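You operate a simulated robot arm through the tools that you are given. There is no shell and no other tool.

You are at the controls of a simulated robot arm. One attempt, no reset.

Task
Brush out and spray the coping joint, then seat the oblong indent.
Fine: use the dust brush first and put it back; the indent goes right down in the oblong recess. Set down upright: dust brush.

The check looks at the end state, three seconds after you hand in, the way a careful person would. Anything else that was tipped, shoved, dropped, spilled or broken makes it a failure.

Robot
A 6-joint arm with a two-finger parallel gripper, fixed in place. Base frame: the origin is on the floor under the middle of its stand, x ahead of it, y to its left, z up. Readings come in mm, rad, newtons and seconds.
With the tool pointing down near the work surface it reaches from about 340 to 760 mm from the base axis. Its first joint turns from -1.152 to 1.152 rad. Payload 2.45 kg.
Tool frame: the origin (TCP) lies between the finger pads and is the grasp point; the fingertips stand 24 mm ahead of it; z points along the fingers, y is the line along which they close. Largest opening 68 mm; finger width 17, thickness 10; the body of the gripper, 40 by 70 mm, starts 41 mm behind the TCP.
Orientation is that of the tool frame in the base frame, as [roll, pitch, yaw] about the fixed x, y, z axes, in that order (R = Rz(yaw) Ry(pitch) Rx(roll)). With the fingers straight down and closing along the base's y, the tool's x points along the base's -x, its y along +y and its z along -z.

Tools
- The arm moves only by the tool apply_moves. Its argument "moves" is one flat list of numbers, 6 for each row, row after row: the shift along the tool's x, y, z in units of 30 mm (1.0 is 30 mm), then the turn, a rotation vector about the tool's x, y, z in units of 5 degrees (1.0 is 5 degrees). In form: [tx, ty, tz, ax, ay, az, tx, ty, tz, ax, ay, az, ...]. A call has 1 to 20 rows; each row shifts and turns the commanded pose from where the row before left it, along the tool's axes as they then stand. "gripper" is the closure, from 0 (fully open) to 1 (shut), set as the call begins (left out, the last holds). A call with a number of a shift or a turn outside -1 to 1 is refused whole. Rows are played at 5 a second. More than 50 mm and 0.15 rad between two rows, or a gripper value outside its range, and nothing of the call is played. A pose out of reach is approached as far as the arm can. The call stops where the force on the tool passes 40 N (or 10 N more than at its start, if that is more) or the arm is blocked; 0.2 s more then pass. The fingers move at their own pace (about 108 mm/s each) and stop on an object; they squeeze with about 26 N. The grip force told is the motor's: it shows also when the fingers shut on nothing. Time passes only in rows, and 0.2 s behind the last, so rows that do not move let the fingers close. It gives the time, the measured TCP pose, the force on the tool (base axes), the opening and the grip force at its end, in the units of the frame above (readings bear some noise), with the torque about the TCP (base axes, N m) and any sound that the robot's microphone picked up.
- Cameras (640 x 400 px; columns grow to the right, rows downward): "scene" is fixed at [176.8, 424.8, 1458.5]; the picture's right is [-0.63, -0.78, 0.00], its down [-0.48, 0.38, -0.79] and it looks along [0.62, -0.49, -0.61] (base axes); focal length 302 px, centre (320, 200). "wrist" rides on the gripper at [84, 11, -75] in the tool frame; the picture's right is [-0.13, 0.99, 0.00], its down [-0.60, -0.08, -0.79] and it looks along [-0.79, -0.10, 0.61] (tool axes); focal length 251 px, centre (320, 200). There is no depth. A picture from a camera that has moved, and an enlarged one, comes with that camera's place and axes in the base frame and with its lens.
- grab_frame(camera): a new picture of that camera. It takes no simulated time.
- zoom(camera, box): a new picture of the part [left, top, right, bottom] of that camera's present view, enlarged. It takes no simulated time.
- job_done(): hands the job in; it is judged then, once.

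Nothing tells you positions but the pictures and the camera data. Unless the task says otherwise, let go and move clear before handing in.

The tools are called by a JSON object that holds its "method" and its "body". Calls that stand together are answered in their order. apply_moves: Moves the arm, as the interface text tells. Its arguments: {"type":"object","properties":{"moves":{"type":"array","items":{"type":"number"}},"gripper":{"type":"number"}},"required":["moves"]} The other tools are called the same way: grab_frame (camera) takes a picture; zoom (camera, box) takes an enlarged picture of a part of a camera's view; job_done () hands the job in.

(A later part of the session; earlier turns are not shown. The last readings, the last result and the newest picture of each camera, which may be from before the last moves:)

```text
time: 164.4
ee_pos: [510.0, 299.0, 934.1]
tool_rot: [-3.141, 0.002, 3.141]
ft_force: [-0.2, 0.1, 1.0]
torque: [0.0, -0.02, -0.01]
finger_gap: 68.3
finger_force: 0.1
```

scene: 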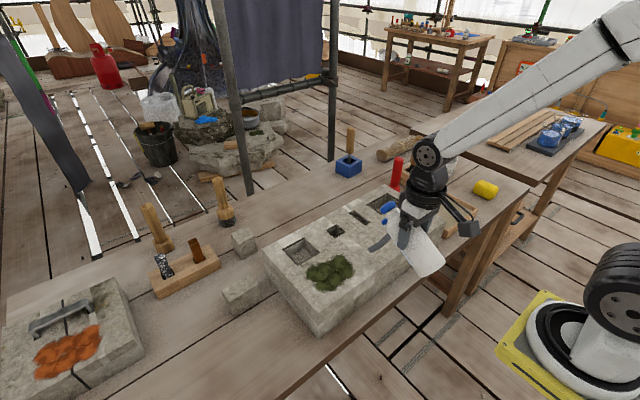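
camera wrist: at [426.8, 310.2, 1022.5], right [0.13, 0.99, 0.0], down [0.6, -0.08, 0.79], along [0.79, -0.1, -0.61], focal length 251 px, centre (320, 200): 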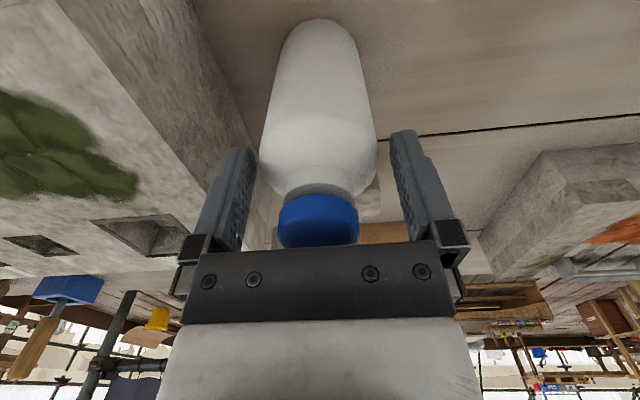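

{"method": "apply_moves", "body": {"moves": [0, 0, 0.07, 0, 0, 0, 0, 0, 0, 0, 0, 0]}}

{"method": "apply_moves", "body": {"moves": [0, 0, 0.07, 0, 0, 0, 0, 0, 0, 0, 0, 0]}}

```text
time: 165.0
ee_pos: [512.0, 299.7, 934.3]
tool_rot: [3.141, 0.0, 3.14]
ft_force: [0.5, -0.5, 1.2]
torque: [0.03, -0.01, -0.01]
finger_gap: 68.0
finger_force: 0.0
```

```text
time: 165.6
ee_pos: [510.3, 298.2, 930.7]
tool_rot: [3.141, 0.0, 3.141]
ft_force: [-0.5, -0.4, 3.4]
torque: [0.0, -0.06, 0.02]
finger_gap: 68.2
finger_force: 0.0
```

The cap yields softly at about 1 N/mm, so it is a sprung pump head. I'll press further and listen.

{"method": "apply_moves", "body": {"moves": [0, 0, 0.07, 0, 0, 0, 0, 0, 0, 0, 0, 0]}}

{"method": "apply_moves", "body": {"moves": [0, 0, 0.07, 0, 0, 0, 0, 0, 0, 0, 0, 0]}}

{"method": "zoom", "body": {"camera": "scene", "box": [220, 240, 340, 360]}}

```text
time: 166.2
ee_pos: [510.7, 297.9, 929.4]
tool_rot: [3.139, 0.001, 3.141]
ft_force: [-0.8, -0.5, 3.3]
torque: [-0.01, -0.02, -0.01]
finger_gap: 68.0
finger_force: 0.1
heard: click
```

```text
time: 166.8
ee_pos: [511.2, 300.1, 926.3]
tool_rot: [-3.141, 0.001, 3.141]
ft_force: [0.2, -1.6, 4.3]
torque: [0.01, -0.01, 0.0]
finger_gap: 67.9
finger_force: 0.1
```

```text
3.33 times, centred on (280, 300) of scene
camera zoom: at [176.7, 424.7, 1458.5], right [-0.63, -0.78, 0.0], down [-0.48, 0.38, -0.79], along [0.62, -0.49, -0.61], focal length 1008 px, centre (453, -133)
```

zoom: 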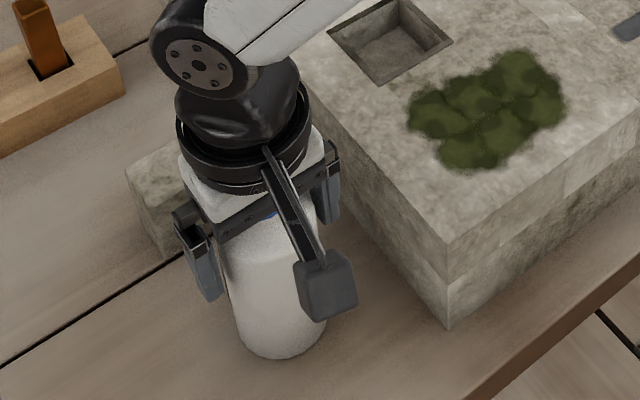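

Heard a click at about 6 mm of travel, so the pump head responds. Holding it pressed with the palm, I'll close the fingers on the body, lift the bottle like this, and aim it.

{"method": "apply_moves", "body": {"moves": [0, 0, 0, 0, 0, 0, 0, 0, 0, 0, 0, 0, 0, 0, 0, 0, 0, 0], "gripper": 1}}

{"method": "apply_moves", "body": {"moves": [0, 0, -0.3, 0, 0, 0, 0, 0, -0.5, 0, 0, 0, 0, 0, 0, 0, 0, 0]}}

{"method": "zoom", "body": {"camera": "scene", "box": [220, 220, 340, 360]}}

```text
time: 167.6
ee_pos: [512.1, 299.1, 927.3]
tool_rot: [-3.138, 0.0, 3.138]
ft_force: [-0.5, -5.0, 7.2]
torque: [-0.16, 0.06, 0.03]
finger_gap: 59.0
finger_force: 26.1
```

```text
time: 168.4
ee_pos: [509.6, 300.4, 951.2]
tool_rot: [-3.14, 0.0, 3.141]
ft_force: [-0.7, 0.6, -3.4]
torque: [-0.05, 0.03, -0.02]
finger_gap: 58.9
finger_force: 26.0
```

```text
2.86 times, centred on (280, 290) of scene
camera zoom: at [176.9, 424.9, 1458.4], right [-0.63, -0.78, 0.0], down [-0.48, 0.38, -0.79], along [0.62, -0.49, -0.61], focal length 864 px, centre (434, -57)
```

zoom: 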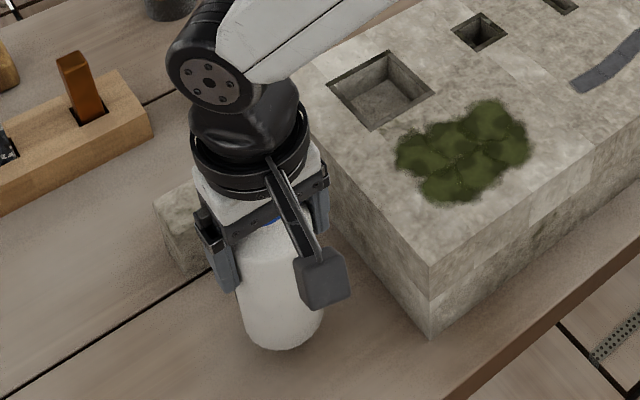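

The bottle is held by its upper body with the head pressed. I'll lift high and carry it to the joint's left end.

{"method": "apply_moves", "body": {"moves": [0, 0, -0.9, 0, 0, 0, 0, 0, -0.9, 0, 0, 0, 0, 0, -0.9, 0, 0, 0, 0, 0, -0.9, 0, 0, 0, 0, 0, -0.4, 0, 0, 0, 0.265, -0.968, 0, 0, 0, 0, 0.265, -0.968, 0, 0, 0, 0, 0.265, -0.968, 0, 0, 0, 0, 0.265, -0.968, 0, 0, 0, 0, 0.265, -0.968, 0, 0, 0, 0, 0.265, -0.968, 0, 0, 0, 0, 0.265, -0.968, 0, 0, 0, 0, 0.265, -0.968, 0, 0, 0, 0, 0.265, -0.968, 0, 0, 0, 0, 0.265, -0.968, 0, 0, 0, 0, 0, 0, 0, 0, 0, 0]}}

{"method": "zoom", "body": {"camera": "scene", "box": [320, 120, 480, 280]}}

{"method": "grab_frame", "body": {"camera": "wrist"}}

```text
time: 171.8
ee_pos: [430.1, 8.4, 1071.1]
tool_rot: [3.14, 0.001, 3.141]
ft_force: [-0.2, 0.0, -1.9]
torque: [0.0, 0.06, 0.02]
finger_gap: 59.1
finger_force: 26.5
```

```text
2.50 times, centred on (400, 200) of scene
camera zoom: at [176.9, 424.8, 1458.5], right [-0.63, -0.78, 0.0], down [-0.48, 0.38, -0.79], along [0.62, -0.49, -0.61], focal length 756 px, centre (120, 200)
```

zoom: 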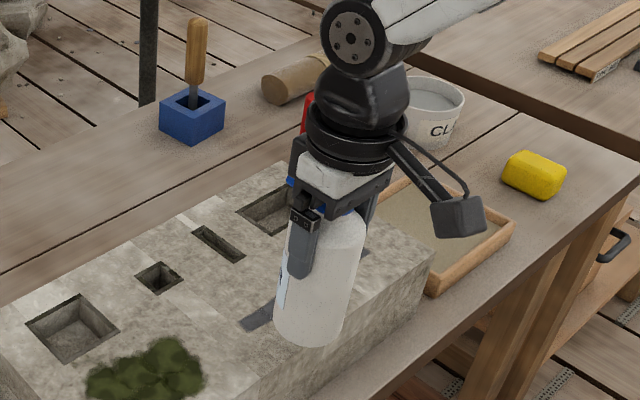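

```text
taken
camera wrist: at [346.7, 19.7, 1146.4], right [0.13, 0.99, 0.0], down [0.6, -0.08, 0.79], along [0.79, -0.1, -0.61], focal length 251 px, centre (320, 200)
```

wrist: 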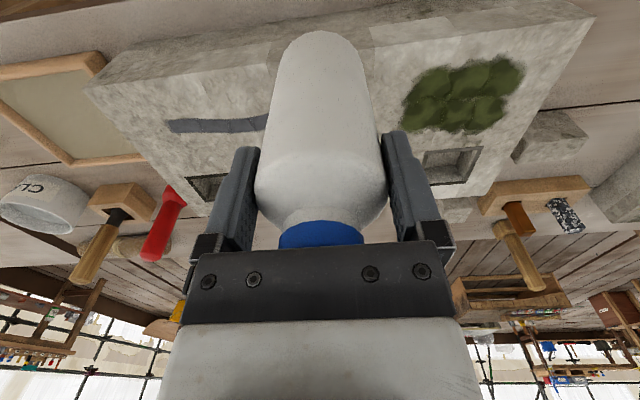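

Now I'll tilt so the nozzle points down at the joint.

{"method": "apply_moves", "body": {"moves": [0, 0, 0, 0, 1, 0, 0, 0, 0, 0, 1, 0, 0, 0, 0, 0, 1, 0, 0, 0, 0, 0, 1, 0, 0, 0, 0, 0, 1, 0, 0, 0, 0, 0, 1, 0, 0, 0, 0, 0, 1, 0, 0, 0, 0, 0, 1, 0, 0, 0, 0, 0, 1, 0, 0, 0, 0, 0, 1, 0, 0, 0, 0, 0, 1, 0, 0, 0, 0, 0, 1, 0, 0, 0, 0, 0, 0, 0]}}

{"method": "zoom", "body": {"camera": "scene", "box": [320, 120, 480, 280]}}

{"method": "grab_frame", "body": {"camera": "wrist"}}

```text
time: 174.6
ee_pos: [429.8, 9.4, 1071.3]
tool_rot: [-3.141, -1.047, 3.136]
ft_force: [-0.3, 0.6, -2.7]
torque: [0.01, -0.12, 0.0]
finger_gap: 58.8
finger_force: 25.6
```

```text
2.50 times, centred on (400, 200) of scene
camera zoom: at [176.9, 424.8, 1458.5], right [-0.63, -0.78, 0.0], down [-0.48, 0.38, -0.79], along [0.62, -0.49, -0.61], focal length 756 px, centre (120, 200)
```

zoom: 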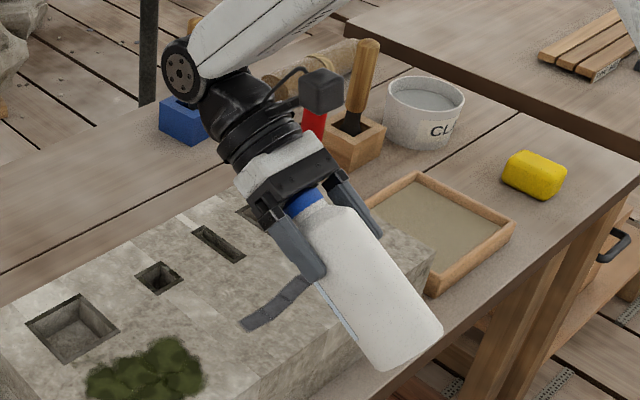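

```text
taken
camera wrist: at [453.8, 20.0, 1180.6], right [0.07, 0.99, -0.11], down [0.99, -0.08, -0.13], along [-0.13, -0.1, -0.99], focal length 251 px, centre (320, 200)
```

wrist: 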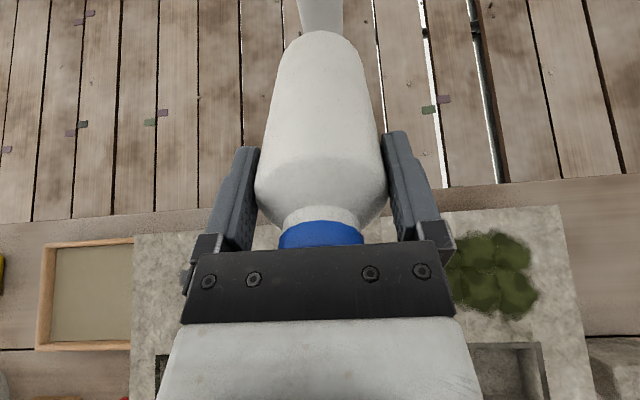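

{"method": "apply_moves", "body": {"moves": [-0.625, 0, 0.361, 0, 0, 0, -0.625, 0, 0.361, 0, 0, 0, -0.625, 0, 0.361, 0, 0, 0, 0, 0, 0, 0, 0, 0, 0, 0, 0, 0, 0, 0, 0, 0, 0, 0, 0, 0]}}

{"method": "zoom", "body": {"camera": "scene", "box": [340, 170, 460, 270]}}

```text
time: 176.0
ee_pos: [430.3, 8.4, 1006.1]
tool_rot: [-3.141, -1.046, 3.138]
ft_force: [-0.4, -0.2, -3.0]
torque: [-0.01, -0.11, 0.0]
finger_gap: 59.1
finger_force: 26.2
```

```text
4.00 times, centred on (400, 220) of scene
camera zoom: at [176.9, 424.8, 1458.5], right [-0.63, -0.78, 0.0], down [-0.48, 0.38, -0.79], along [0.62, -0.49, -0.61], focal length 1209 px, centre (0, 120)
```

zoom: 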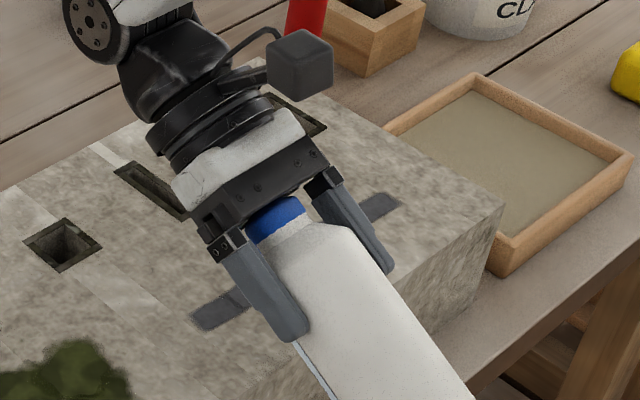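

{"method": "zoom", "body": {"camera": "scene", "box": [375, 210, 445, 260]}}

```text
8.00 times, centred on (410, 235) of scene
camera zoom: at [176.9, 424.8, 1458.5], right [-0.63, -0.78, 0.0], down [-0.48, 0.38, -0.79], along [0.62, -0.49, -0.61], focal length 2419 px, centre (-400, -80)
```

zoom: 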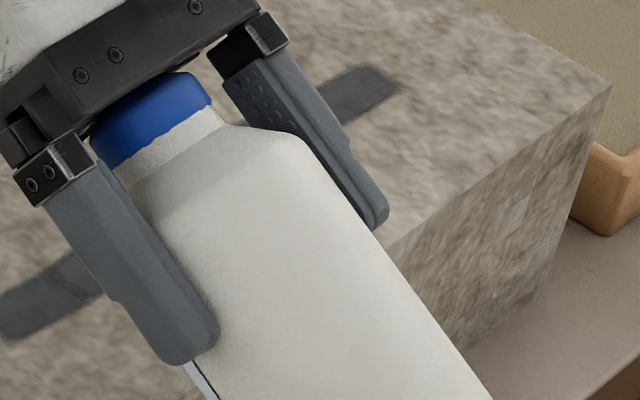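

There's no wetting while the head is held down, so each click is probably one puff and I need to press while aimed. I'll untilt and stand the bottle behind the block with its nozzle facing the joint, then press the head there. First, raise and straighten.

{"method": "apply_moves", "body": {"moves": [0.7, 0, -0.404, 0, 0, 0, 0.7, 0, -0.404, 0, 0, 0, 0.7, 0, -0.404, 0, 0, 0, 0, 0, 0, 0, -1, 0, 0, 0, 0, 0, -1, 0, 0, 0, 0, 0, -1, 0, 0, 0, 0, 0, -1, 0, 0, 0, 0, 0, -1, 0, 0, 0, 0, 0, -1, 0, 0, 0, 0, 0, -1, 0, 0, 0, 0, 0, -1, 0, 0, 0, 0, 0, -1, 0, 0, 0, 0, 0, -1, 0, 0, 0, 0, 0, -1, 0, 0, 0, 0, 0, -1, 0, 0, 0, 0, 0, 0, 0]}}

{"method": "grab_frame", "body": {"camera": "scene"}}

{"method": "zoom", "body": {"camera": "scene", "box": [340, 150, 460, 270]}}

```text
time: 179.4
ee_pos: [429.0, 8.8, 1078.4]
tool_rot: [-3.141, 0.001, 3.14]
ft_force: [-0.2, 0.1, -2.3]
torque: [0.03, 0.03, 0.01]
finger_gap: 58.9
finger_force: 25.7
```

```text
taken
```

scene: 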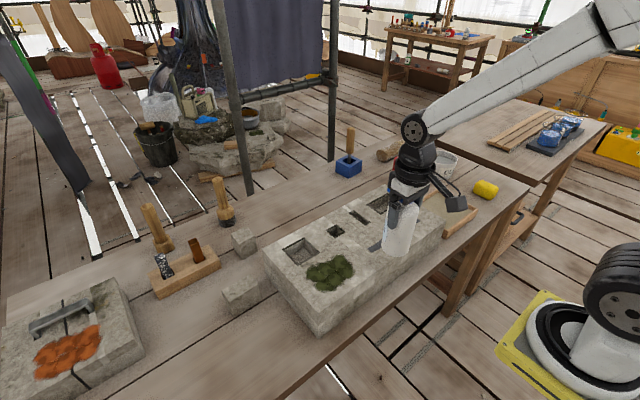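

```text
3.33 times, centred on (400, 210) of scene
camera zoom: at [176.9, 424.8, 1458.5], right [-0.63, -0.78, 0.0], down [-0.48, 0.38, -0.79], along [0.62, -0.49, -0.61], focal length 1008 px, centre (53, 167)
```

zoom: 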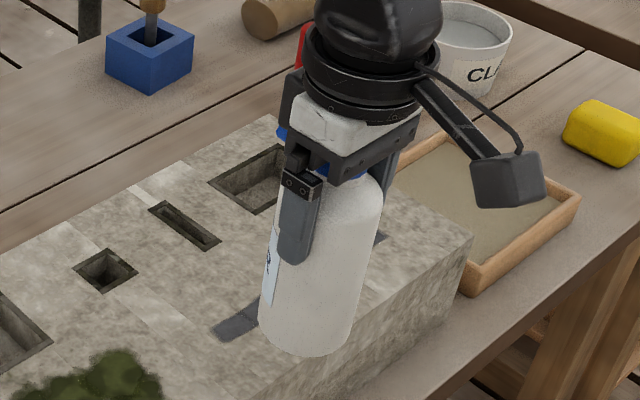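

Nothing else was disturbed. I'll carry the bottle to above the open bench behind the block at about (700, 48).

{"method": "apply_moves", "body": {"moves": [-0.903, 0.13, 0, 0, 0, 0, -0.903, 0.13, 0, 0, 0, 0, -0.903, 0.13, 0, 0, 0, 0, -0.903, 0.13, 0, 0, 0, 0, -0.903, 0.13, 0, 0, 0, 0, -0.903, 0.13, 0, 0, 0, 0, -0.903, 0.13, 0, 0, 0, 0, -0.903, 0.13, 0, 0, 0, 0, -0.903, 0.13, 0, 0, 0, 0, -0.903, 0.13, 0, 0, 0, 0, 0, 0, 0, 0, 0, 0]}}

{"method": "apply_moves", "body": {"moves": [0, 0, 0, 0, 0, 1, 0, 0, 0, 0, 0, 1, 0, 0, 0, 0, 0, 1, 0, 0, 0, 0, 0, 1, 0, 0, 0, 0, 0, 1, 0, 0, 0, 0, 0, 1, 0, 0, 0, 0, 0, 1, 0, 0, 0, 0, 0, 1, 0, 0, 0, 0, 0, 1, 0, 0, 0, 0, 0, 1, 0, 0, 0, 0, 0, 1, 0, 0, 0, 0, 0, 1, 0, 0, 0, 0, 0, 1, 0, 0, 0, 0, 0, 1, 0, 0, 0, 0, 0, 1, 0, 0, 0, 0, 0, 0]}}

{"method": "grab_frame", "body": {"camera": "scene"}}

{"method": "grab_frame", "body": {"camera": "wrist"}}

```text
time: 181.8
ee_pos: [702.0, 47.9, 1079.3]
tool_rot: [-3.14, 0.0, 3.14]
ft_force: [0.1, -0.2, -2.9]
torque: [-0.01, 0.01, 0.03]
finger_gap: 59.1
finger_force: 25.3
```

```text
time: 185.2
ee_pos: [700.0, 48.0, 1077.5]
tool_rot: [-3.141, 0.002, 1.827]
ft_force: [-0.2, 0.2, -3.3]
torque: [0.02, -0.02, -0.01]
finger_gap: 59.1
finger_force: 25.9
```

```text
taken
```

scene: 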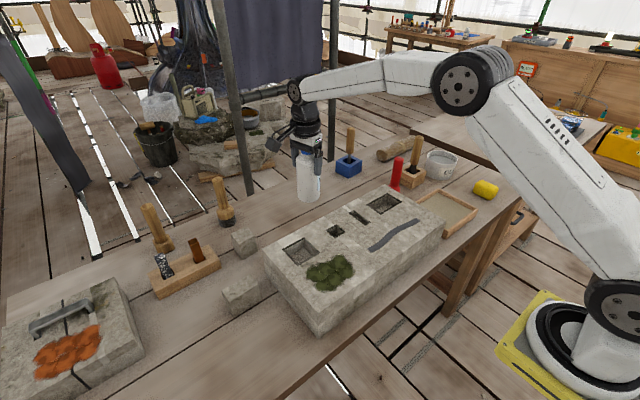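

```text
taken
camera wrist: at [690.9, 132.2, 1152.9], right [0.99, 0.13, 0.0], down [0.08, -0.6, 0.79], along [0.1, -0.79, -0.61], focal length 251 px, centre (320, 200)
```

wrist: 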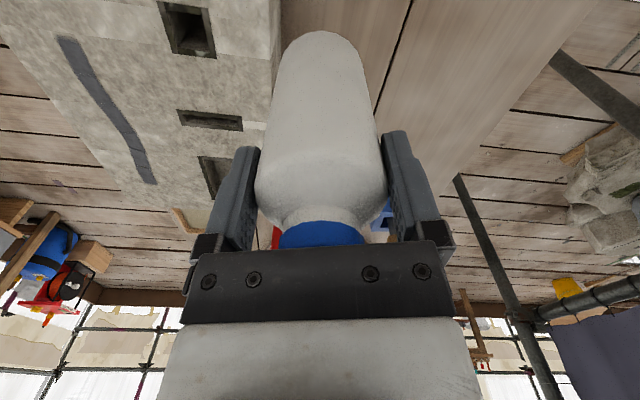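

Good. I'll continue rotating so the nozzle faces the joint (yaw about 0.52), staying within the wrist limit.

{"method": "apply_moves", "body": {"moves": [0, 0, 0, 0, 0, 1, 0, 0, 0, 0, 0, 1, 0, 0, 0, 0, 0, 1, 0, 0, 0, 0, 0, 1, 0, 0, 0, 0, 0, 1, 0, 0, 0, 0, 0, 1, 0, 0, 0, 0, 0, 1, 0, 0, 0, 0, 0, 1, 0, 0, 0, 0, 0, 1, 0, 0, 0, 0, 0, 1, 0, 0, 0, 0, 0, 1, 0, 0, 0, 0, 0, 1, 0, 0, 0, 0, 0, 1, 0, 0, 0, 0, 0, 1, 0, 0, 0, 0, 0, 1]}}

{"method": "grab_frame", "body": {"camera": "wrist"}}

{"method": "zoom", "body": {"camera": "scene", "box": [240, 60, 440, 260]}}

```text
time: 188.4
ee_pos: [701.5, 47.7, 1078.5]
tool_rot: [3.139, 0.0, 0.52]
ft_force: [-0.1, -0.3, -3.1]
torque: [-0.03, -0.01, 0.03]
finger_gap: 58.9
finger_force: 26.1
```

```text
taken
camera wrist: at [780.1, 80.1, 1152.9], right [0.38, -0.92, 0.0], down [-0.56, -0.23, 0.79], along [-0.73, -0.3, -0.61], focal length 251 px, centre (320, 200)
```

wrist: 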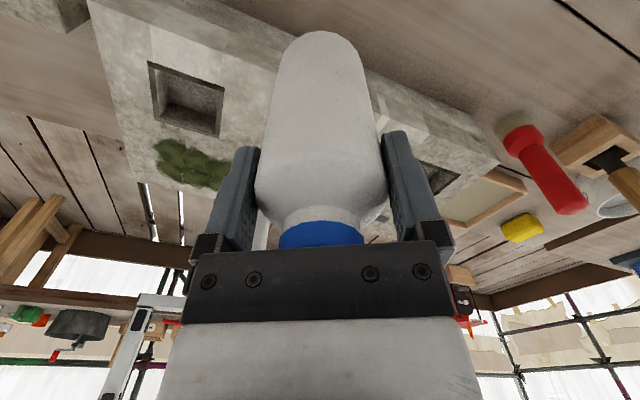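

```text
2.00 times, centred on (340, 160) of scene
camera zoom: at [176.9, 424.8, 1458.4], right [-0.63, -0.78, 0.0], down [-0.48, 0.38, -0.79], along [0.62, -0.49, -0.61], focal length 605 px, centre (280, 280)
```

zoom: 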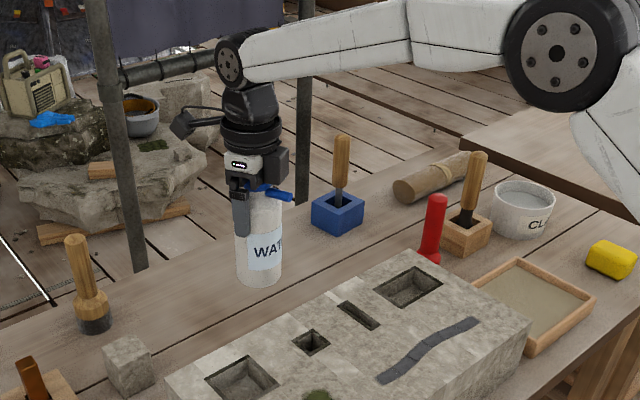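

The nozzle faces the joint. I'll lower the bottle onto the bench behind the block, a few mm further back for clearance.

{"method": "apply_moves", "body": {"moves": [0.145, 0.083, 0.9, 0, 0, 0, 0, 0, 0.9, 0, 0, 0, 0, 0, 0.9, 0, 0, 0, 0, 0, 0.9, 0, 0, 0, 0, 0, 0.9, 0, 0, 0, 0, 0, 0.25, 0, 0, 0, 0, 0, 0, 0, 0, 0]}}

{"method": "apply_moves", "body": {"moves": [0, 0, 0.07, 0, 0, 0, 0, 0, 0, 0, 0, 0]}}

{"method": "apply_moves", "body": {"moves": [0, 0, 0.07, 0, 0, 0, 0, 0, 0, 0, 0, 0]}}

{"method": "grab_frame", "body": {"camera": "scene"}}

```text
time: 190.0
ee_pos: [707.0, 49.0, 936.3]
tool_rot: [3.14, 0.0, 0.521]
ft_force: [0.2, 0.4, -3.4]
torque: [-0.01, -0.01, -0.01]
finger_gap: 58.9
finger_force: 26.0
```

```text
time: 190.6
ee_pos: [706.4, 47.5, 934.0]
tool_rot: [3.14, 0.001, 0.521]
ft_force: [0.1, -0.2, -2.5]
torque: [0.01, -0.03, -0.04]
finger_gap: 59.1
finger_force: 25.9
```

```text
time: 191.2
ee_pos: [706.7, 47.2, 932.0]
tool_rot: [3.14, -0.001, 0.52]
ft_force: [0.1, 0.1, -2.6]
torque: [0.02, 0.01, 0.01]
finger_gap: 58.9
finger_force: 26.5
```

```text
taken
```

scene: 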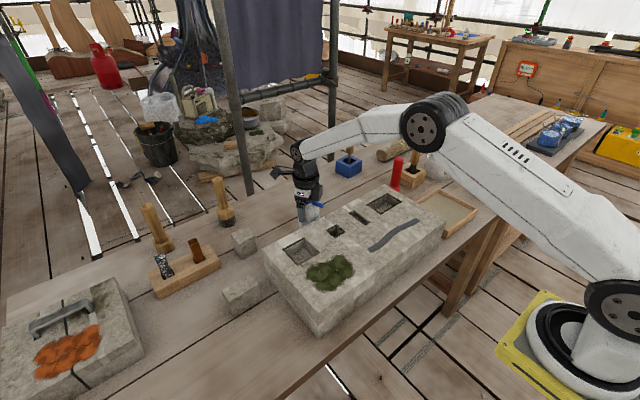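

{"method": "apply_moves", "body": {"moves": [0, 0, 0.07, 0, 0, 0, 0, 0, 0, 0, 0, 0]}}

{"method": "apply_moves", "body": {"moves": [0, 0, 0.07, 0, 0, 0, 0, 0, 0, 0, 0, 0]}}

{"method": "apply_moves", "body": {"moves": [0, 0, 0.05, 0, 0, 0, 0, 0, 0, 0, 0, 0]}}

```text
time: 191.8
ee_pos: [706.7, 48.8, 930.0]
tool_rot: [3.139, 0.0, 0.523]
ft_force: [-0.1, 0.3, -2.9]
torque: [0.01, -0.02, 0.01]
finger_gap: 59.1
finger_force: 25.4
```

```text
time: 192.4
ee_pos: [707.1, 47.9, 927.7]
tool_rot: [3.14, 0.0, 0.521]
ft_force: [0.0, -1.4, -2.4]
torque: [0.0, -0.01, -0.02]
finger_gap: 58.8
finger_force: 25.7
```

```text
time: 193.0
ee_pos: [706.1, 46.7, 927.6]
tool_rot: [3.14, -0.001, 0.521]
ft_force: [-2.9, 0.4, 6.9]
torque: [0.09, 0.57, -0.02]
finger_gap: 59.0
finger_force: 26.3
```

The bottle is on the bench. I'll open the fingers and rise 15 mm so the head resets, then press down with the palm.

{"method": "apply_moves", "body": {"moves": [0, 0, 0, 0, 0, 0, 0, 0, 0, 0, 0, 0, 0, 0, -0.25, 0, 0, 0, 0, 0, -0.25, 0, 0, 0, 0, 0, 0, 0, 0, 0], "gripper": 0}}

{"method": "zoom", "body": {"camera": "scene", "box": [240, 120, 440, 280]}}

{"method": "grab_frame", "body": {"camera": "wrist"}}

```text
time: 194.2
ee_pos: [706.8, 46.9, 941.0]
tool_rot: [-3.141, 0.001, 0.523]
ft_force: [0.2, 0.0, 1.2]
torque: [0.0, 0.0, 0.0]
finger_gap: 68.0
finger_force: 0.1
```

```text
2.50 times, centred on (340, 200) of scene
camera zoom: at [176.8, 424.8, 1458.5], right [-0.63, -0.78, 0.0], down [-0.48, 0.38, -0.79], along [0.62, -0.49, -0.61], focal length 756 px, centre (270, 200)
```

zoom: 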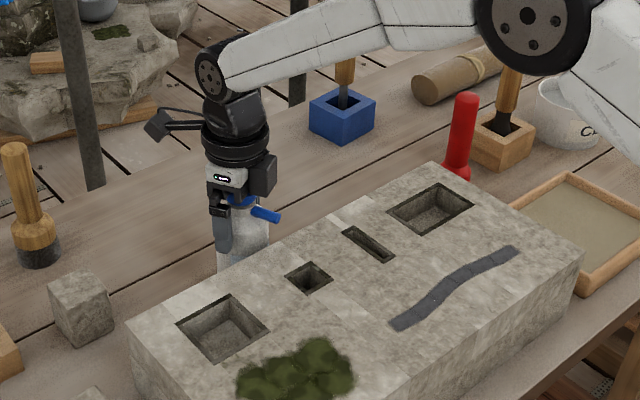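

```text
taken
camera wrist: at [784.9, 80.0, 1015.4], right [0.38, -0.92, 0.0], down [-0.56, -0.23, 0.79], along [-0.73, -0.3, -0.61], focal length 251 px, centre (320, 200)
```

wrist: 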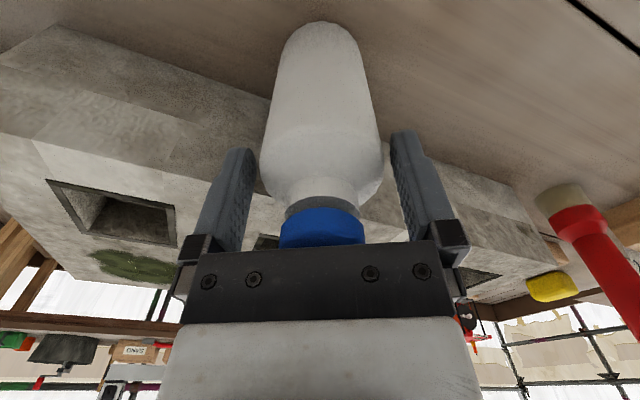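

{"method": "apply_moves", "body": {"moves": [0, 0, 0.15, 0, 0, 0, 0, 0, 0.12, 0, 0, 0, 0, 0, 0.1, 0, 0, 0, 0, 0, 0.1, 0, 0, 0, 0, 0, 0, 0, 0, 0]}}

{"method": "zoom", "body": {"camera": "scene", "box": [340, 190, 440, 270]}}

{"method": "zoom", "body": {"camera": "scene", "box": [240, 120, 440, 280]}}

```text
time: 195.4
ee_pos: [706.9, 48.0, 927.3]
tool_rot: [3.139, 0.0, 0.523]
ft_force: [0.2, -1.2, 3.9]
torque: [0.04, -0.02, 0.0]
finger_gap: 67.7
finger_force: 0.1
heard: click
```

```text
5.00 times, centred on (390, 230) of scene
camera zoom: at [176.7, 424.8, 1458.5], right [-0.63, -0.78, 0.0], down [-0.48, 0.38, -0.79], along [0.62, -0.49, -0.61], focal length 1512 px, centre (-30, 50)
```

zoom: 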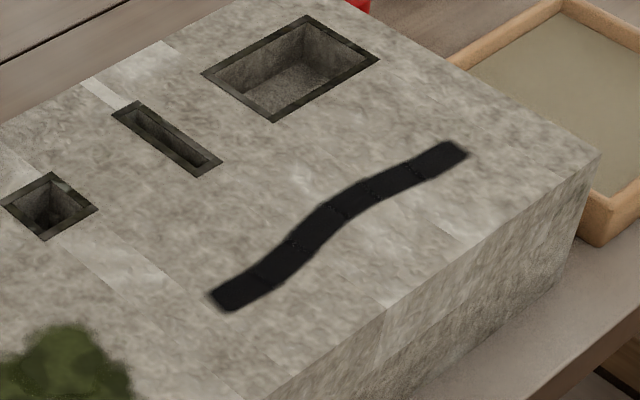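

```text
2.50 times, centred on (340, 200) of scene
camera zoom: at [176.7, 424.8, 1458.5], right [-0.63, -0.78, 0.0], down [-0.48, 0.38, -0.79], along [0.62, -0.49, -0.61], focal length 756 px, centre (270, 200)
```

zoom: 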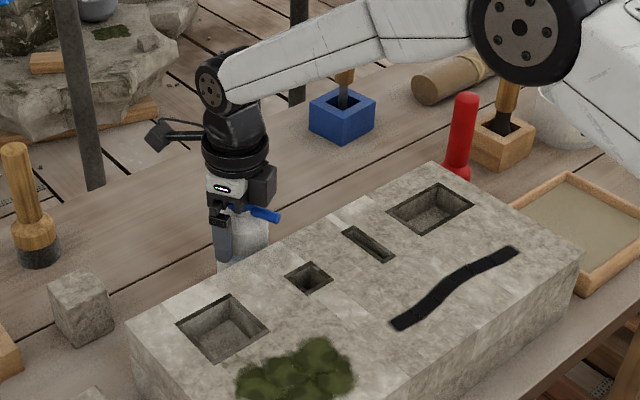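

One press wetted the whole joint; all six segments turned dark. Now I'll rise just enough to release the head and grip the body without pressing it, to return the bottle.

{"method": "apply_moves", "body": {"moves": [0, 0, -0.2, 0, 0, 0, 0, 0, -0.2, 0, 0, 0, 0, 0, 0, 0, 0, 0]}}

{"method": "apply_moves", "body": {"moves": [0, 0, 0, 0, 0, 0, 0, 0, 0, 0, 0, 0, 0, 0, 0, 0, 0, 0], "gripper": 1}}

{"method": "grab_frame", "body": {"camera": "wrist"}}

```text
time: 196.2
ee_pos: [705.5, 48.1, 937.9]
tool_rot: [3.14, -0.002, 0.521]
ft_force: [0.3, 0.4, -0.9]
torque: [0.0, 0.01, -0.02]
finger_gap: 68.0
finger_force: 0.1
```

```text
time: 197.0
ee_pos: [707.1, 47.7, 939.4]
tool_rot: [3.138, 0.0, 0.523]
ft_force: [-0.2, -0.8, 0.7]
torque: [0.0, 0.11, 0.03]
finger_gap: 58.5
finger_force: 25.7
```

```text
taken
camera wrist: at [785.0, 80.0, 1013.6], right [0.38, -0.92, 0.0], down [-0.56, -0.23, 0.79], along [-0.73, -0.3, -0.61], focal length 251 px, centre (320, 200)
```

wrist: 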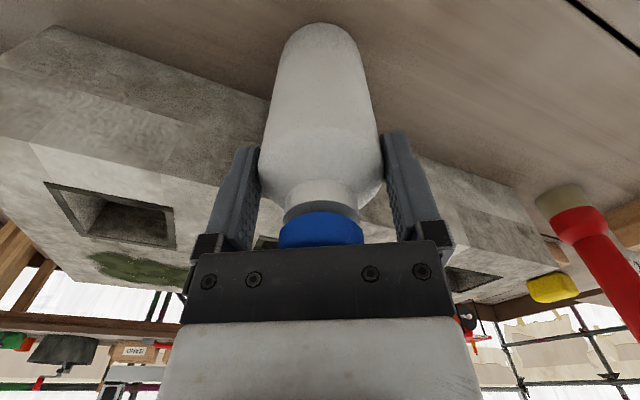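

The body is gripped with the head free, no click. I'll lift straight up, then turn the bottle back to its original heading.

{"method": "apply_moves", "body": {"moves": [0, 0, -0.4, 0, 0, 0, 0, 0, -0.8, 0, 0, 0, 0, 0, -0.9, 0, 0, 0, 0, 0, -0.9, 0, 0, 0, 0, 0, -0.9, 0, 0, 0, 0, 0, -0.9, 0, 0, 0, 0, 0, 0, 0, 0, -1, 0, 0, 0, 0, 0, -1, 0, 0, 0, 0, 0, -1, 0, 0, 0, 0, 0, -1, 0, 0, 0, 0, 0, -1, 0, 0, 0, 0, 0, -1, 0, 0, 0, 0, 0, -1, 0, 0, 0, 0, 0, -1, 0, 0, 0, 0, 0, -1, 0, 0, 0, 0, 0, -1, 0, 0, 0, 0, 0, -1, 0, 0, 0, 0, 0, -1]}}

{"method": "grab_frame", "body": {"camera": "scene"}}

```text
time: 200.8
ee_pos: [706.1, 48.0, 1084.3]
tool_rot: [3.141, -0.001, 1.571]
ft_force: [-0.8, -0.3, -3.8]
torque: [0.02, -0.01, -0.03]
finger_gap: 58.7
finger_force: 26.1
```

```text
taken
```

scene: 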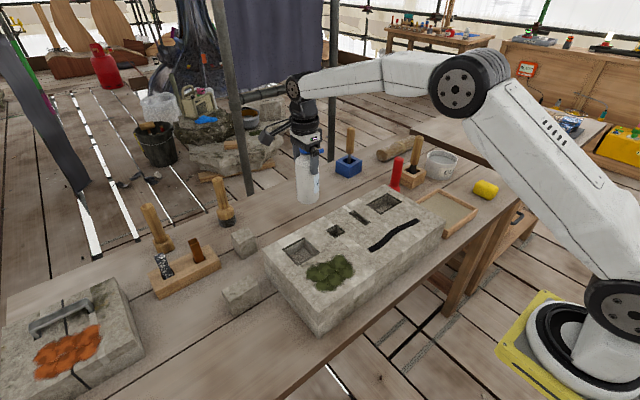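

{"method": "apply_moves", "body": {"moves": [0.92, -0.74, 0, 0, 0, 0, 0.92, -0.74, 0, 0, 0, 0, 0.92, -0.74, 0, 0, 0, 0, 0.92, -0.74, 0, 0, 0, 0, 0.92, -0.74, 0, 0, 0, 0, 0.92, -0.74, 0, 0, 0, 0, 0.92, -0.74, 0, 0, 0, 0, 0.92, -0.74, 0, 0, 0, 0, 0.93, -0.75, 0, 0, 0, 0, 0, 0, 0, 0, 0, 0]}}

{"method": "grab_frame", "body": {"camera": "scene"}}

{"method": "grab_frame", "body": {"camera": "wrist"}}

```text
time: 203.0
ee_pos: [506.5, 297.2, 1083.2]
tool_rot: [3.141, 0.001, 1.567]
ft_force: [0.5, -0.2, -3.7]
torque: [0.02, -0.01, -0.03]
finger_gap: 58.7
finger_force: 26.3
```

```text
taken
```

scene: 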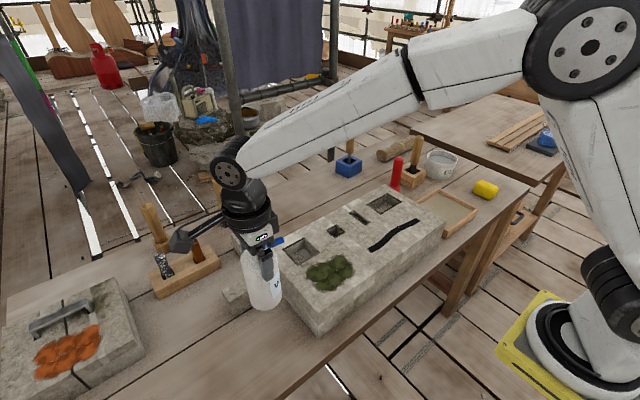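

```text
taken
camera wrist: at [518.0, 380.9, 1157.3], right [0.99, -0.13, 0.0], down [-0.08, -0.6, 0.79], along [-0.1, -0.79, -0.61], focal length 251 px, centre (320, 200)
```

wrist: 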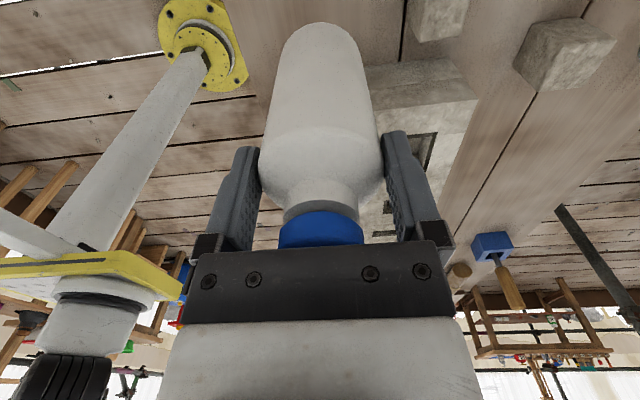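

I'll lower it gently to its original spot, stopping at first contact.

{"method": "apply_moves", "body": {"moves": [0, 0, 0.9, 0, 0, 0, 0, 0, 0.9, 0, 0, 0, 0, 0, 0.9, 0, 0, 0, 0, 0, 0.9, 0, 0, 0, 0, 0, 0.8, 0, 0, 0, 0, 0, 0.1, 0, 0, 0, 0, 0, 0, 0, 0, 0]}}

{"method": "apply_moves", "body": {"moves": [0, 0, 0.06, 0, 0, 0, 0, 0, 0.06, 0, 0, 0, 0, 0, 0, 0, 0, 0]}}

```text
time: 204.6
ee_pos: [505.7, 296.1, 948.2]
tool_rot: [3.141, 0.001, 1.569]
ft_force: [1.1, -0.4, -3.7]
torque: [0.02, 0.03, -0.01]
finger_gap: 58.7
finger_force: 26.8
```

```text
time: 205.4
ee_pos: [506.4, 296.9, 943.8]
tool_rot: [-3.141, -0.001, 1.569]
ft_force: [-0.7, 0.6, -2.6]
torque: [0.01, -0.01, 0.03]
finger_gap: 58.7
finger_force: 26.4
```

{"method": "apply_moves", "body": {"moves": [0, 0, 0.06, 0, 0, 0, 0, 0, 0, 0, 0, 0]}}

{"method": "apply_moves", "body": {"moves": [0, 0, 0.04, 0, 0, 0, 0, 0, 0, 0, 0, 0]}}

{"method": "apply_moves", "body": {"moves": [0, 0, 0.03, 0, 0, 0, 0, 0, 0, 0, 0, 0]}}

```text
time: 206.0
ee_pos: [507.5, 297.1, 942.6]
tool_rot: [-3.141, 0.001, 1.57]
ft_force: [0.6, -0.5, -3.6]
torque: [0.01, 0.03, 0.02]
finger_gap: 58.8
finger_force: 25.9
```

```text
time: 206.6
ee_pos: [507.3, 297.6, 940.8]
tool_rot: [-3.141, 0.0, 1.57]
ft_force: [-0.2, 0.5, -4.0]
torque: [0.03, 0.03, -0.01]
finger_gap: 58.8
finger_force: 26.1
```

```text
time: 207.2
ee_pos: [506.4, 297.7, 939.9]
tool_rot: [-3.141, 0.003, 1.569]
ft_force: [0.5, 0.0, -3.6]
torque: [-0.01, 0.0, 0.03]
finger_gap: 58.7
finger_force: 25.9
```

{"method": "apply_moves", "body": {"moves": [0, 0, 0.03, 0, 0, 0, 0, 0, 0, 0, 0, 0]}}

{"method": "apply_moves", "body": {"moves": [0, 0, 0.03, 0, 0, 0, 0, 0, 0, 0, 0, 0]}}

```text
time: 207.8
ee_pos: [506.0, 297.5, 939.2]
tool_rot: [-3.14, 0.001, 1.569]
ft_force: [0.8, -0.3, -2.3]
torque: [0.0, -0.05, -0.01]
finger_gap: 58.7
finger_force: 26.3
```

```text
time: 208.4
ee_pos: [506.8, 297.1, 939.5]
tool_rot: [3.14, 0.001, 1.568]
ft_force: [-0.3, -2.1, 2.7]
torque: [-0.16, 0.25, 0.09]
finger_gap: 58.7
finger_force: 26.1
```

Contact. I'll release and rise straight up.

{"method": "apply_moves", "body": {"moves": [0, 0, 0, 0, 0, 0, 0, 0, 0, 0, 0, 0, 0, 0, -0.4, 0, 0, 0, 0, 0, -0.9, 0, 0, 0, 0, 0, -0.9, 0, 0, 0, 0, 0, -0.9, 0, 0, 0, 0, 0, -0.9, 0, 0, 0, 0, 0, 0, 0, 0, 0], "gripper": 0}}

{"method": "grab_frame", "body": {"camera": "scene"}}

{"method": "grab_frame", "body": {"camera": "wrist"}}

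```text
time: 210.2
ee_pos: [507.1, 297.2, 1059.6]
tool_rot: [-3.141, 0.0, 1.568]
ft_force: [0.8, 0.2, -0.3]
torque: [0.0, -0.01, -0.01]
finger_gap: 68.0
finger_force: 0.0
```

```text
taken
```

scene: 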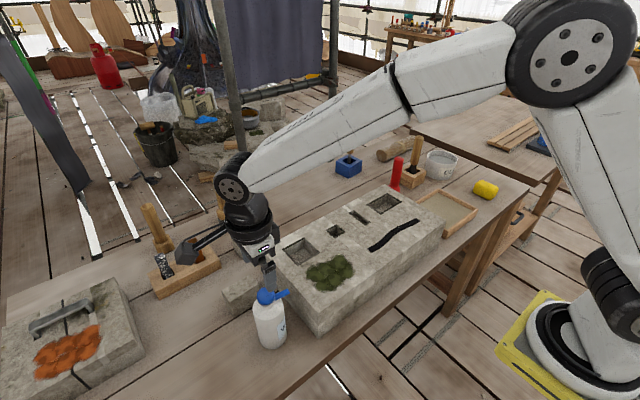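

```text
taken
camera wrist: at [518.3, 380.7, 1133.6], right [0.99, -0.13, 0.0], down [-0.08, -0.6, 0.79], along [-0.1, -0.79, -0.61], focal length 251 px, centre (320, 200)
```

wrist: 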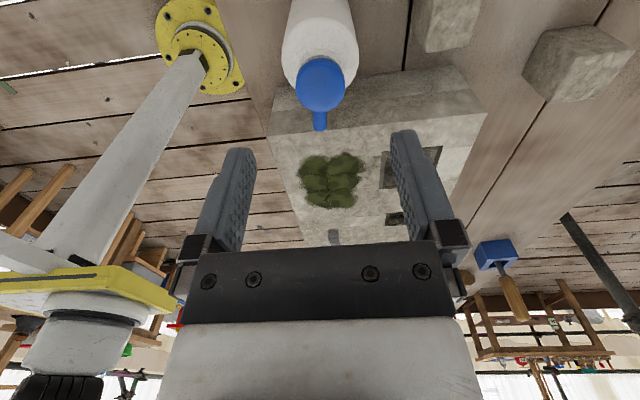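

The bottle is back in its original place and heading. Next is the indent. I'll look straight down on the oblong loose stone to measure it, moving over it and tilting the camera.

{"method": "apply_moves", "body": {"moves": [0.06, 0.94, -0.2, 0, 0, 0, 0.06, 0.94, -0.2, 0, 0, 0, 0.06, 0.94, 0, 0, 0, 0, 0.06, 0.94, 0, 0, 0, 0, 0, 0, 0, 0, 1, 0, 0, 0, 0, 0, 1, 0, 0, 0, 0, 0, 1, 0, 0, 0, 0, 0, 1, 0, 0, 0, 0, 0, 1, 0, 0, 0, 0, 0, 1, 0, 0, 0, 0, 0, 1, 0, 0, 0, 0, 0, 1, 0, 0, 0, 0, 0, 1, 0, 0, 0, 0, 0, 1, 0, 0, 0, 0, 0, 0.5, 0, 0, 0, 0, 0, 0, 0]}}

{"method": "grab_frame", "body": {"camera": "wrist"}}

{"method": "grab_frame", "body": {"camera": "scene"}}

```text
time: 213.6
ee_pos: [618.0, 303.8, 1069.9]
tool_rot: [3.141, -0.916, 1.569]
ft_force: [-0.3, -0.3, 0.5]
torque: [-0.03, 0.01, 0.0]
finger_gap: 68.0
finger_force: 0.0
```

```text
taken
camera wrist: at [630.6, 295.4, 1182.4], right [0.99, -0.08, -0.1], down [-0.08, -1.0, 0.0], along [-0.1, 0.0, -0.99], focal length 251 px, centre (320, 200)
```

wrist: 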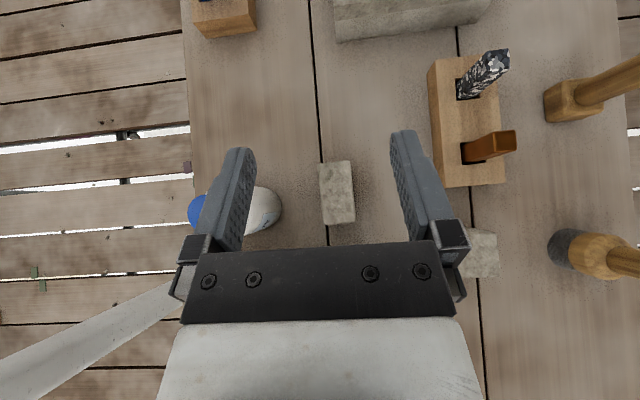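

```text
taken
```

scene: 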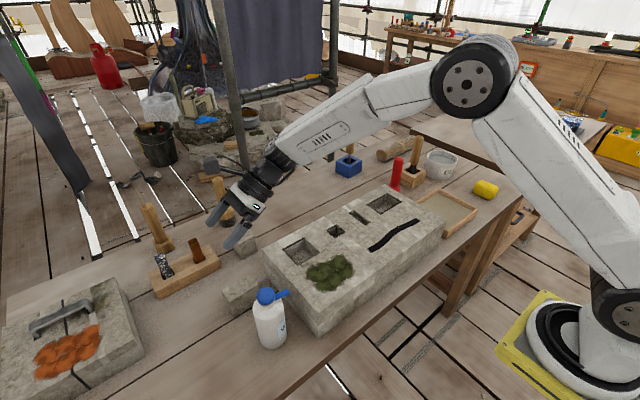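

{"method": "zoom", "body": {"camera": "wrist", "box": [295, 145, 385, 235]}}

{"method": "zoom", "body": {"camera": "scene", "box": [210, 270, 280, 325]}}

```text
4.44 times, centred on (340, 190) of wrist
camera zoom: at [630.6, 295.4, 1182.4], right [0.99, -0.08, -0.1], down [-0.08, -1.0, 0.0], along [-0.1, 0.0, -0.99], focal length 1118 px, centre (231, 244)
```

zoom: 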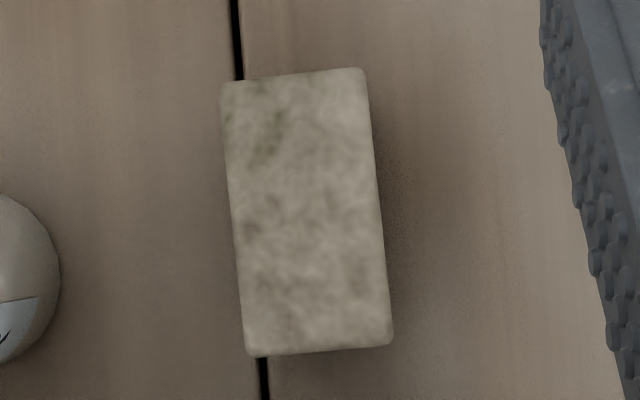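

```text
7.27 times, centred on (245, 298) of scene
camera zoom: at [176.8, 424.8, 1458.5], right [-0.63, -0.78, 0.0], down [-0.48, 0.38, -0.79], along [0.62, -0.49, -0.61], focal length 2199 px, centre (866, -509)
```

zoom: 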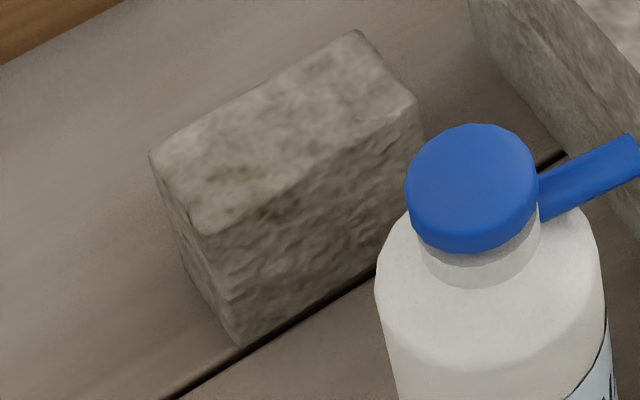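

The stone measures about 39 × 74 mm on top, centred at (620, 303). I'll move the same downward view over the oblong recess to measure that too.

{"method": "apply_moves", "body": {"moves": [-0.609, -0.045, -0.793, 0, 0, 0, -0.609, -0.045, -0.793, 0, 0, 0, -0.609, -0.045, -0.793, 0, 0, 0, -0.609, -0.045, -0.793, 0, 0, 0, -0.609, -0.045, -0.793, 0, 0, 0, -0.609, -0.045, -0.793, 0, 0, 0, -0.609, -0.045, -0.793, 0, 0, 0, -0.609, -0.045, -0.793, 0, 0, 0, -0.609, -0.045, -0.793, 0, 0, 0, -0.609, -0.045, -0.793, 0, 0, 0, -0.609, -0.045, -0.793, 0, 0, 0, -0.609, -0.045, -0.793, 0, 0, 0, -0.609, -0.045, -0.793, 0, 0, 0, -0.609, -0.045, -0.793, 0, 0, 0, -0.609, -0.045, -0.793, 0, 0, 0, 0, 0, 0, 0, 0, 0]}}

{"method": "grab_frame", "body": {"camera": "wrist"}}

{"method": "zoom", "body": {"camera": "wrist", "box": [270, 120, 390, 240]}}

```text
time: 217.0
ee_pos: [598.6, -146.9, 1070.1]
tool_rot: [3.141, -0.916, 1.569]
ft_force: [-0.2, -0.1, -0.7]
torque: [-0.02, -0.01, -0.06]
finger_gap: 67.9
finger_force: 0.1
```

```text
taken
camera wrist: at [610.6, -154.7, 1181.9], right [0.99, -0.08, -0.1], down [-0.08, -1.0, 0.0], along [-0.1, 0.0, -0.99], focal length 251 px, centre (320, 200)
```

wrist: 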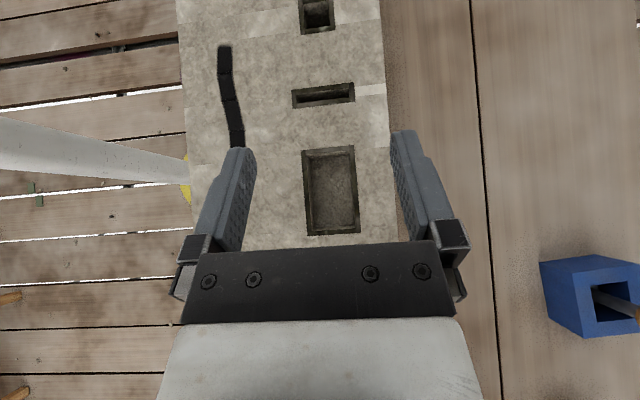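

```text
3.33 times, centred on (330, 180) of wrist
camera zoom: at [610.6, -154.7, 1181.9], right [0.99, -0.08, -0.1], down [-0.08, -1.0, 0.0], along [-0.1, 0.0, -0.99], focal length 838 px, centre (287, 267)
```

zoom: 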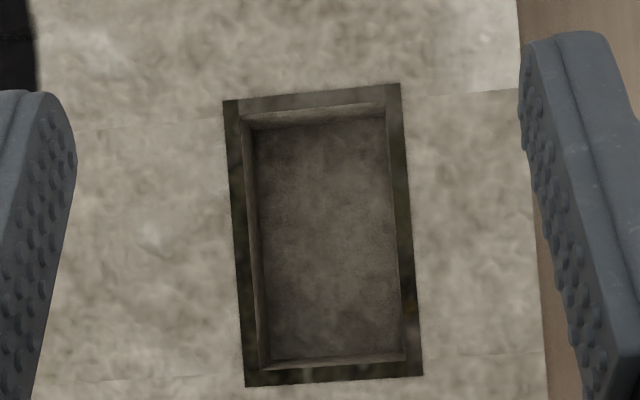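

{"method": "zoom", "body": {"camera": "wrist", "box": [295, 140, 365, 195]}}

{"method": "zoom", "body": {"camera": "wrist", "box": [295, 190, 365, 240]}}

```text
7.27 times, centred on (330, 168) of wrist
camera zoom: at [610.6, -154.7, 1181.9], right [0.99, -0.08, -0.1], down [-0.08, -1.0, 0.0], along [-0.1, 0.0, -0.99], focal length 1829 px, centre (247, 436)
```

zoom: 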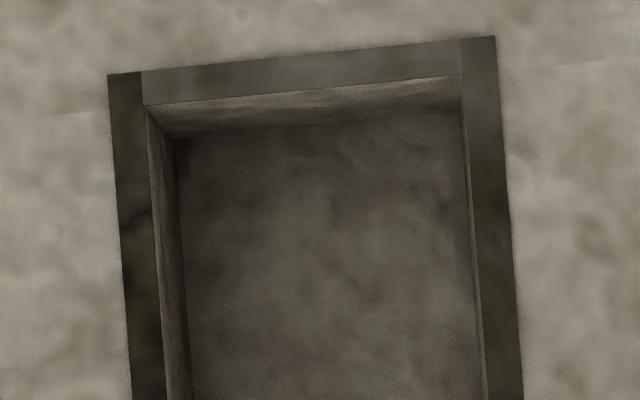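

```text
8.00 times, centred on (330, 215) of wrist
camera zoom: at [610.6, -154.7, 1181.9], right [0.99, -0.08, -0.1], down [-0.08, -1.0, 0.0], along [-0.1, 0.0, -0.99], focal length 2012 px, centre (240, 80)
```

zoom: 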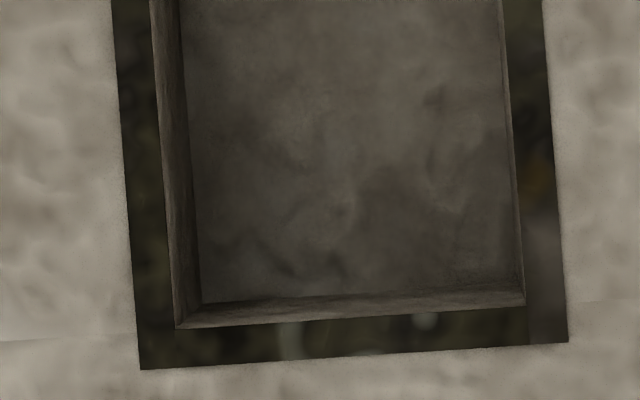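

The recess opening is about 46 × 81 mm, centred at (595.3, -145.4) and square to the base. The stone fits with about 3 mm to spare each side in its present orientation. I'll straighten the tool and go back over the stone.

{"method": "apply_moves", "body": {"moves": [0, 0, 0, 0, -1, 0, 0, 0, 0, 0, -1, 0, 0, 0, 0, 0, -1, 0, 0, 0, 0, 0, -1, 0, 0, 0, 0, 0, -1, 0, 0, 0, 0, 0, -1, 0, 0, 0, 0, 0, -1, 0, 0, 0, 0, 0, -1, 0, 0, 0, 0, 0, -1, 0, 0, 0, 0, 0, -1, 0, 0, 0, 0, 0, -0.5, 0, 0, 0, 0, 0, 0, 0]}}

{"method": "apply_moves", "body": {"moves": [0.94, 0.045, 0, 0, 0, 0, 0.94, 0.045, 0, 0, 0, 0, 0.94, 0.045, 0, 0, 0, 0, 0.94, 0.045, 0, 0, 0, 0, 0.94, 0.045, 0, 0, 0, 0, 0.94, 0.045, 0, 0, 0, 0, 0.94, 0.045, 0, 0, 0, 0, 0.94, 0.045, 0, 0, 0, 0, 0.94, 0.045, 0, 0, 0, 0, 0.94, 0.045, 0, 0, 0, 0, 0.94, 0.045, 0, 0, 0, 0, 0.94, 0.045, 0, 0, 0, 0, 0.94, 0.045, 0, 0, 0, 0, 0.94, 0.045, 0, 0, 0, 0, 0.94, 0.045, 0, 0, 0, 0, 0.9, 0.04, 0, 0, 0, 0, 0, 0, 0, 0, 0, 0]}}

{"method": "grab_frame", "body": {"camera": "wrist"}}

```text
time: 219.6
ee_pos: [598.7, -147.0, 1070.0]
tool_rot: [3.14, 0.002, 1.568]
ft_force: [-0.3, -0.3, 0.6]
torque: [0.0, 0.01, -0.01]
finger_gap: 68.1
finger_force: 0.1
```

```text
time: 223.2
ee_pos: [621.2, 303.7, 1068.9]
tool_rot: [3.141, 0.0, 1.569]
ft_force: [0.7, 0.4, 0.4]
torque: [0.02, -0.02, -0.04]
finger_gap: 68.2
finger_force: 0.1
```

```text
taken
camera wrist: at [632.6, 388.1, 1144.3], right [0.99, -0.13, 0.0], down [-0.08, -0.6, 0.79], along [-0.1, -0.79, -0.61], focal length 251 px, centre (320, 200)
```

wrist: 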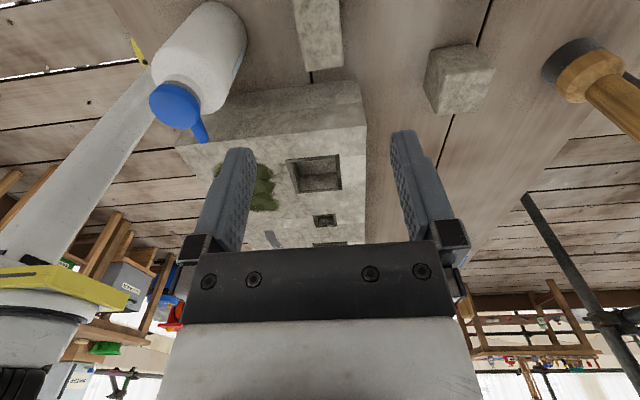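

{"method": "zoom", "body": {"camera": "wrist", "box": [270, 0, 370, 100]}}

```text
4.00 times, centred on (320, 50) of wrist
camera zoom: at [632.6, 388.1, 1144.3], right [0.99, -0.13, 0.0], down [-0.08, -0.6, 0.79], along [-0.1, -0.79, -0.61], focal length 1006 px, centre (320, 800)
```

zoom: 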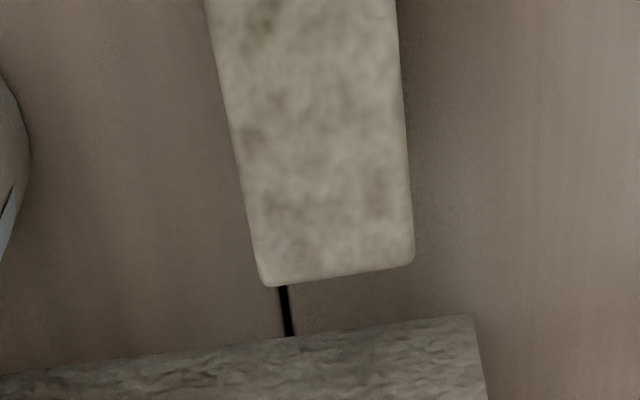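

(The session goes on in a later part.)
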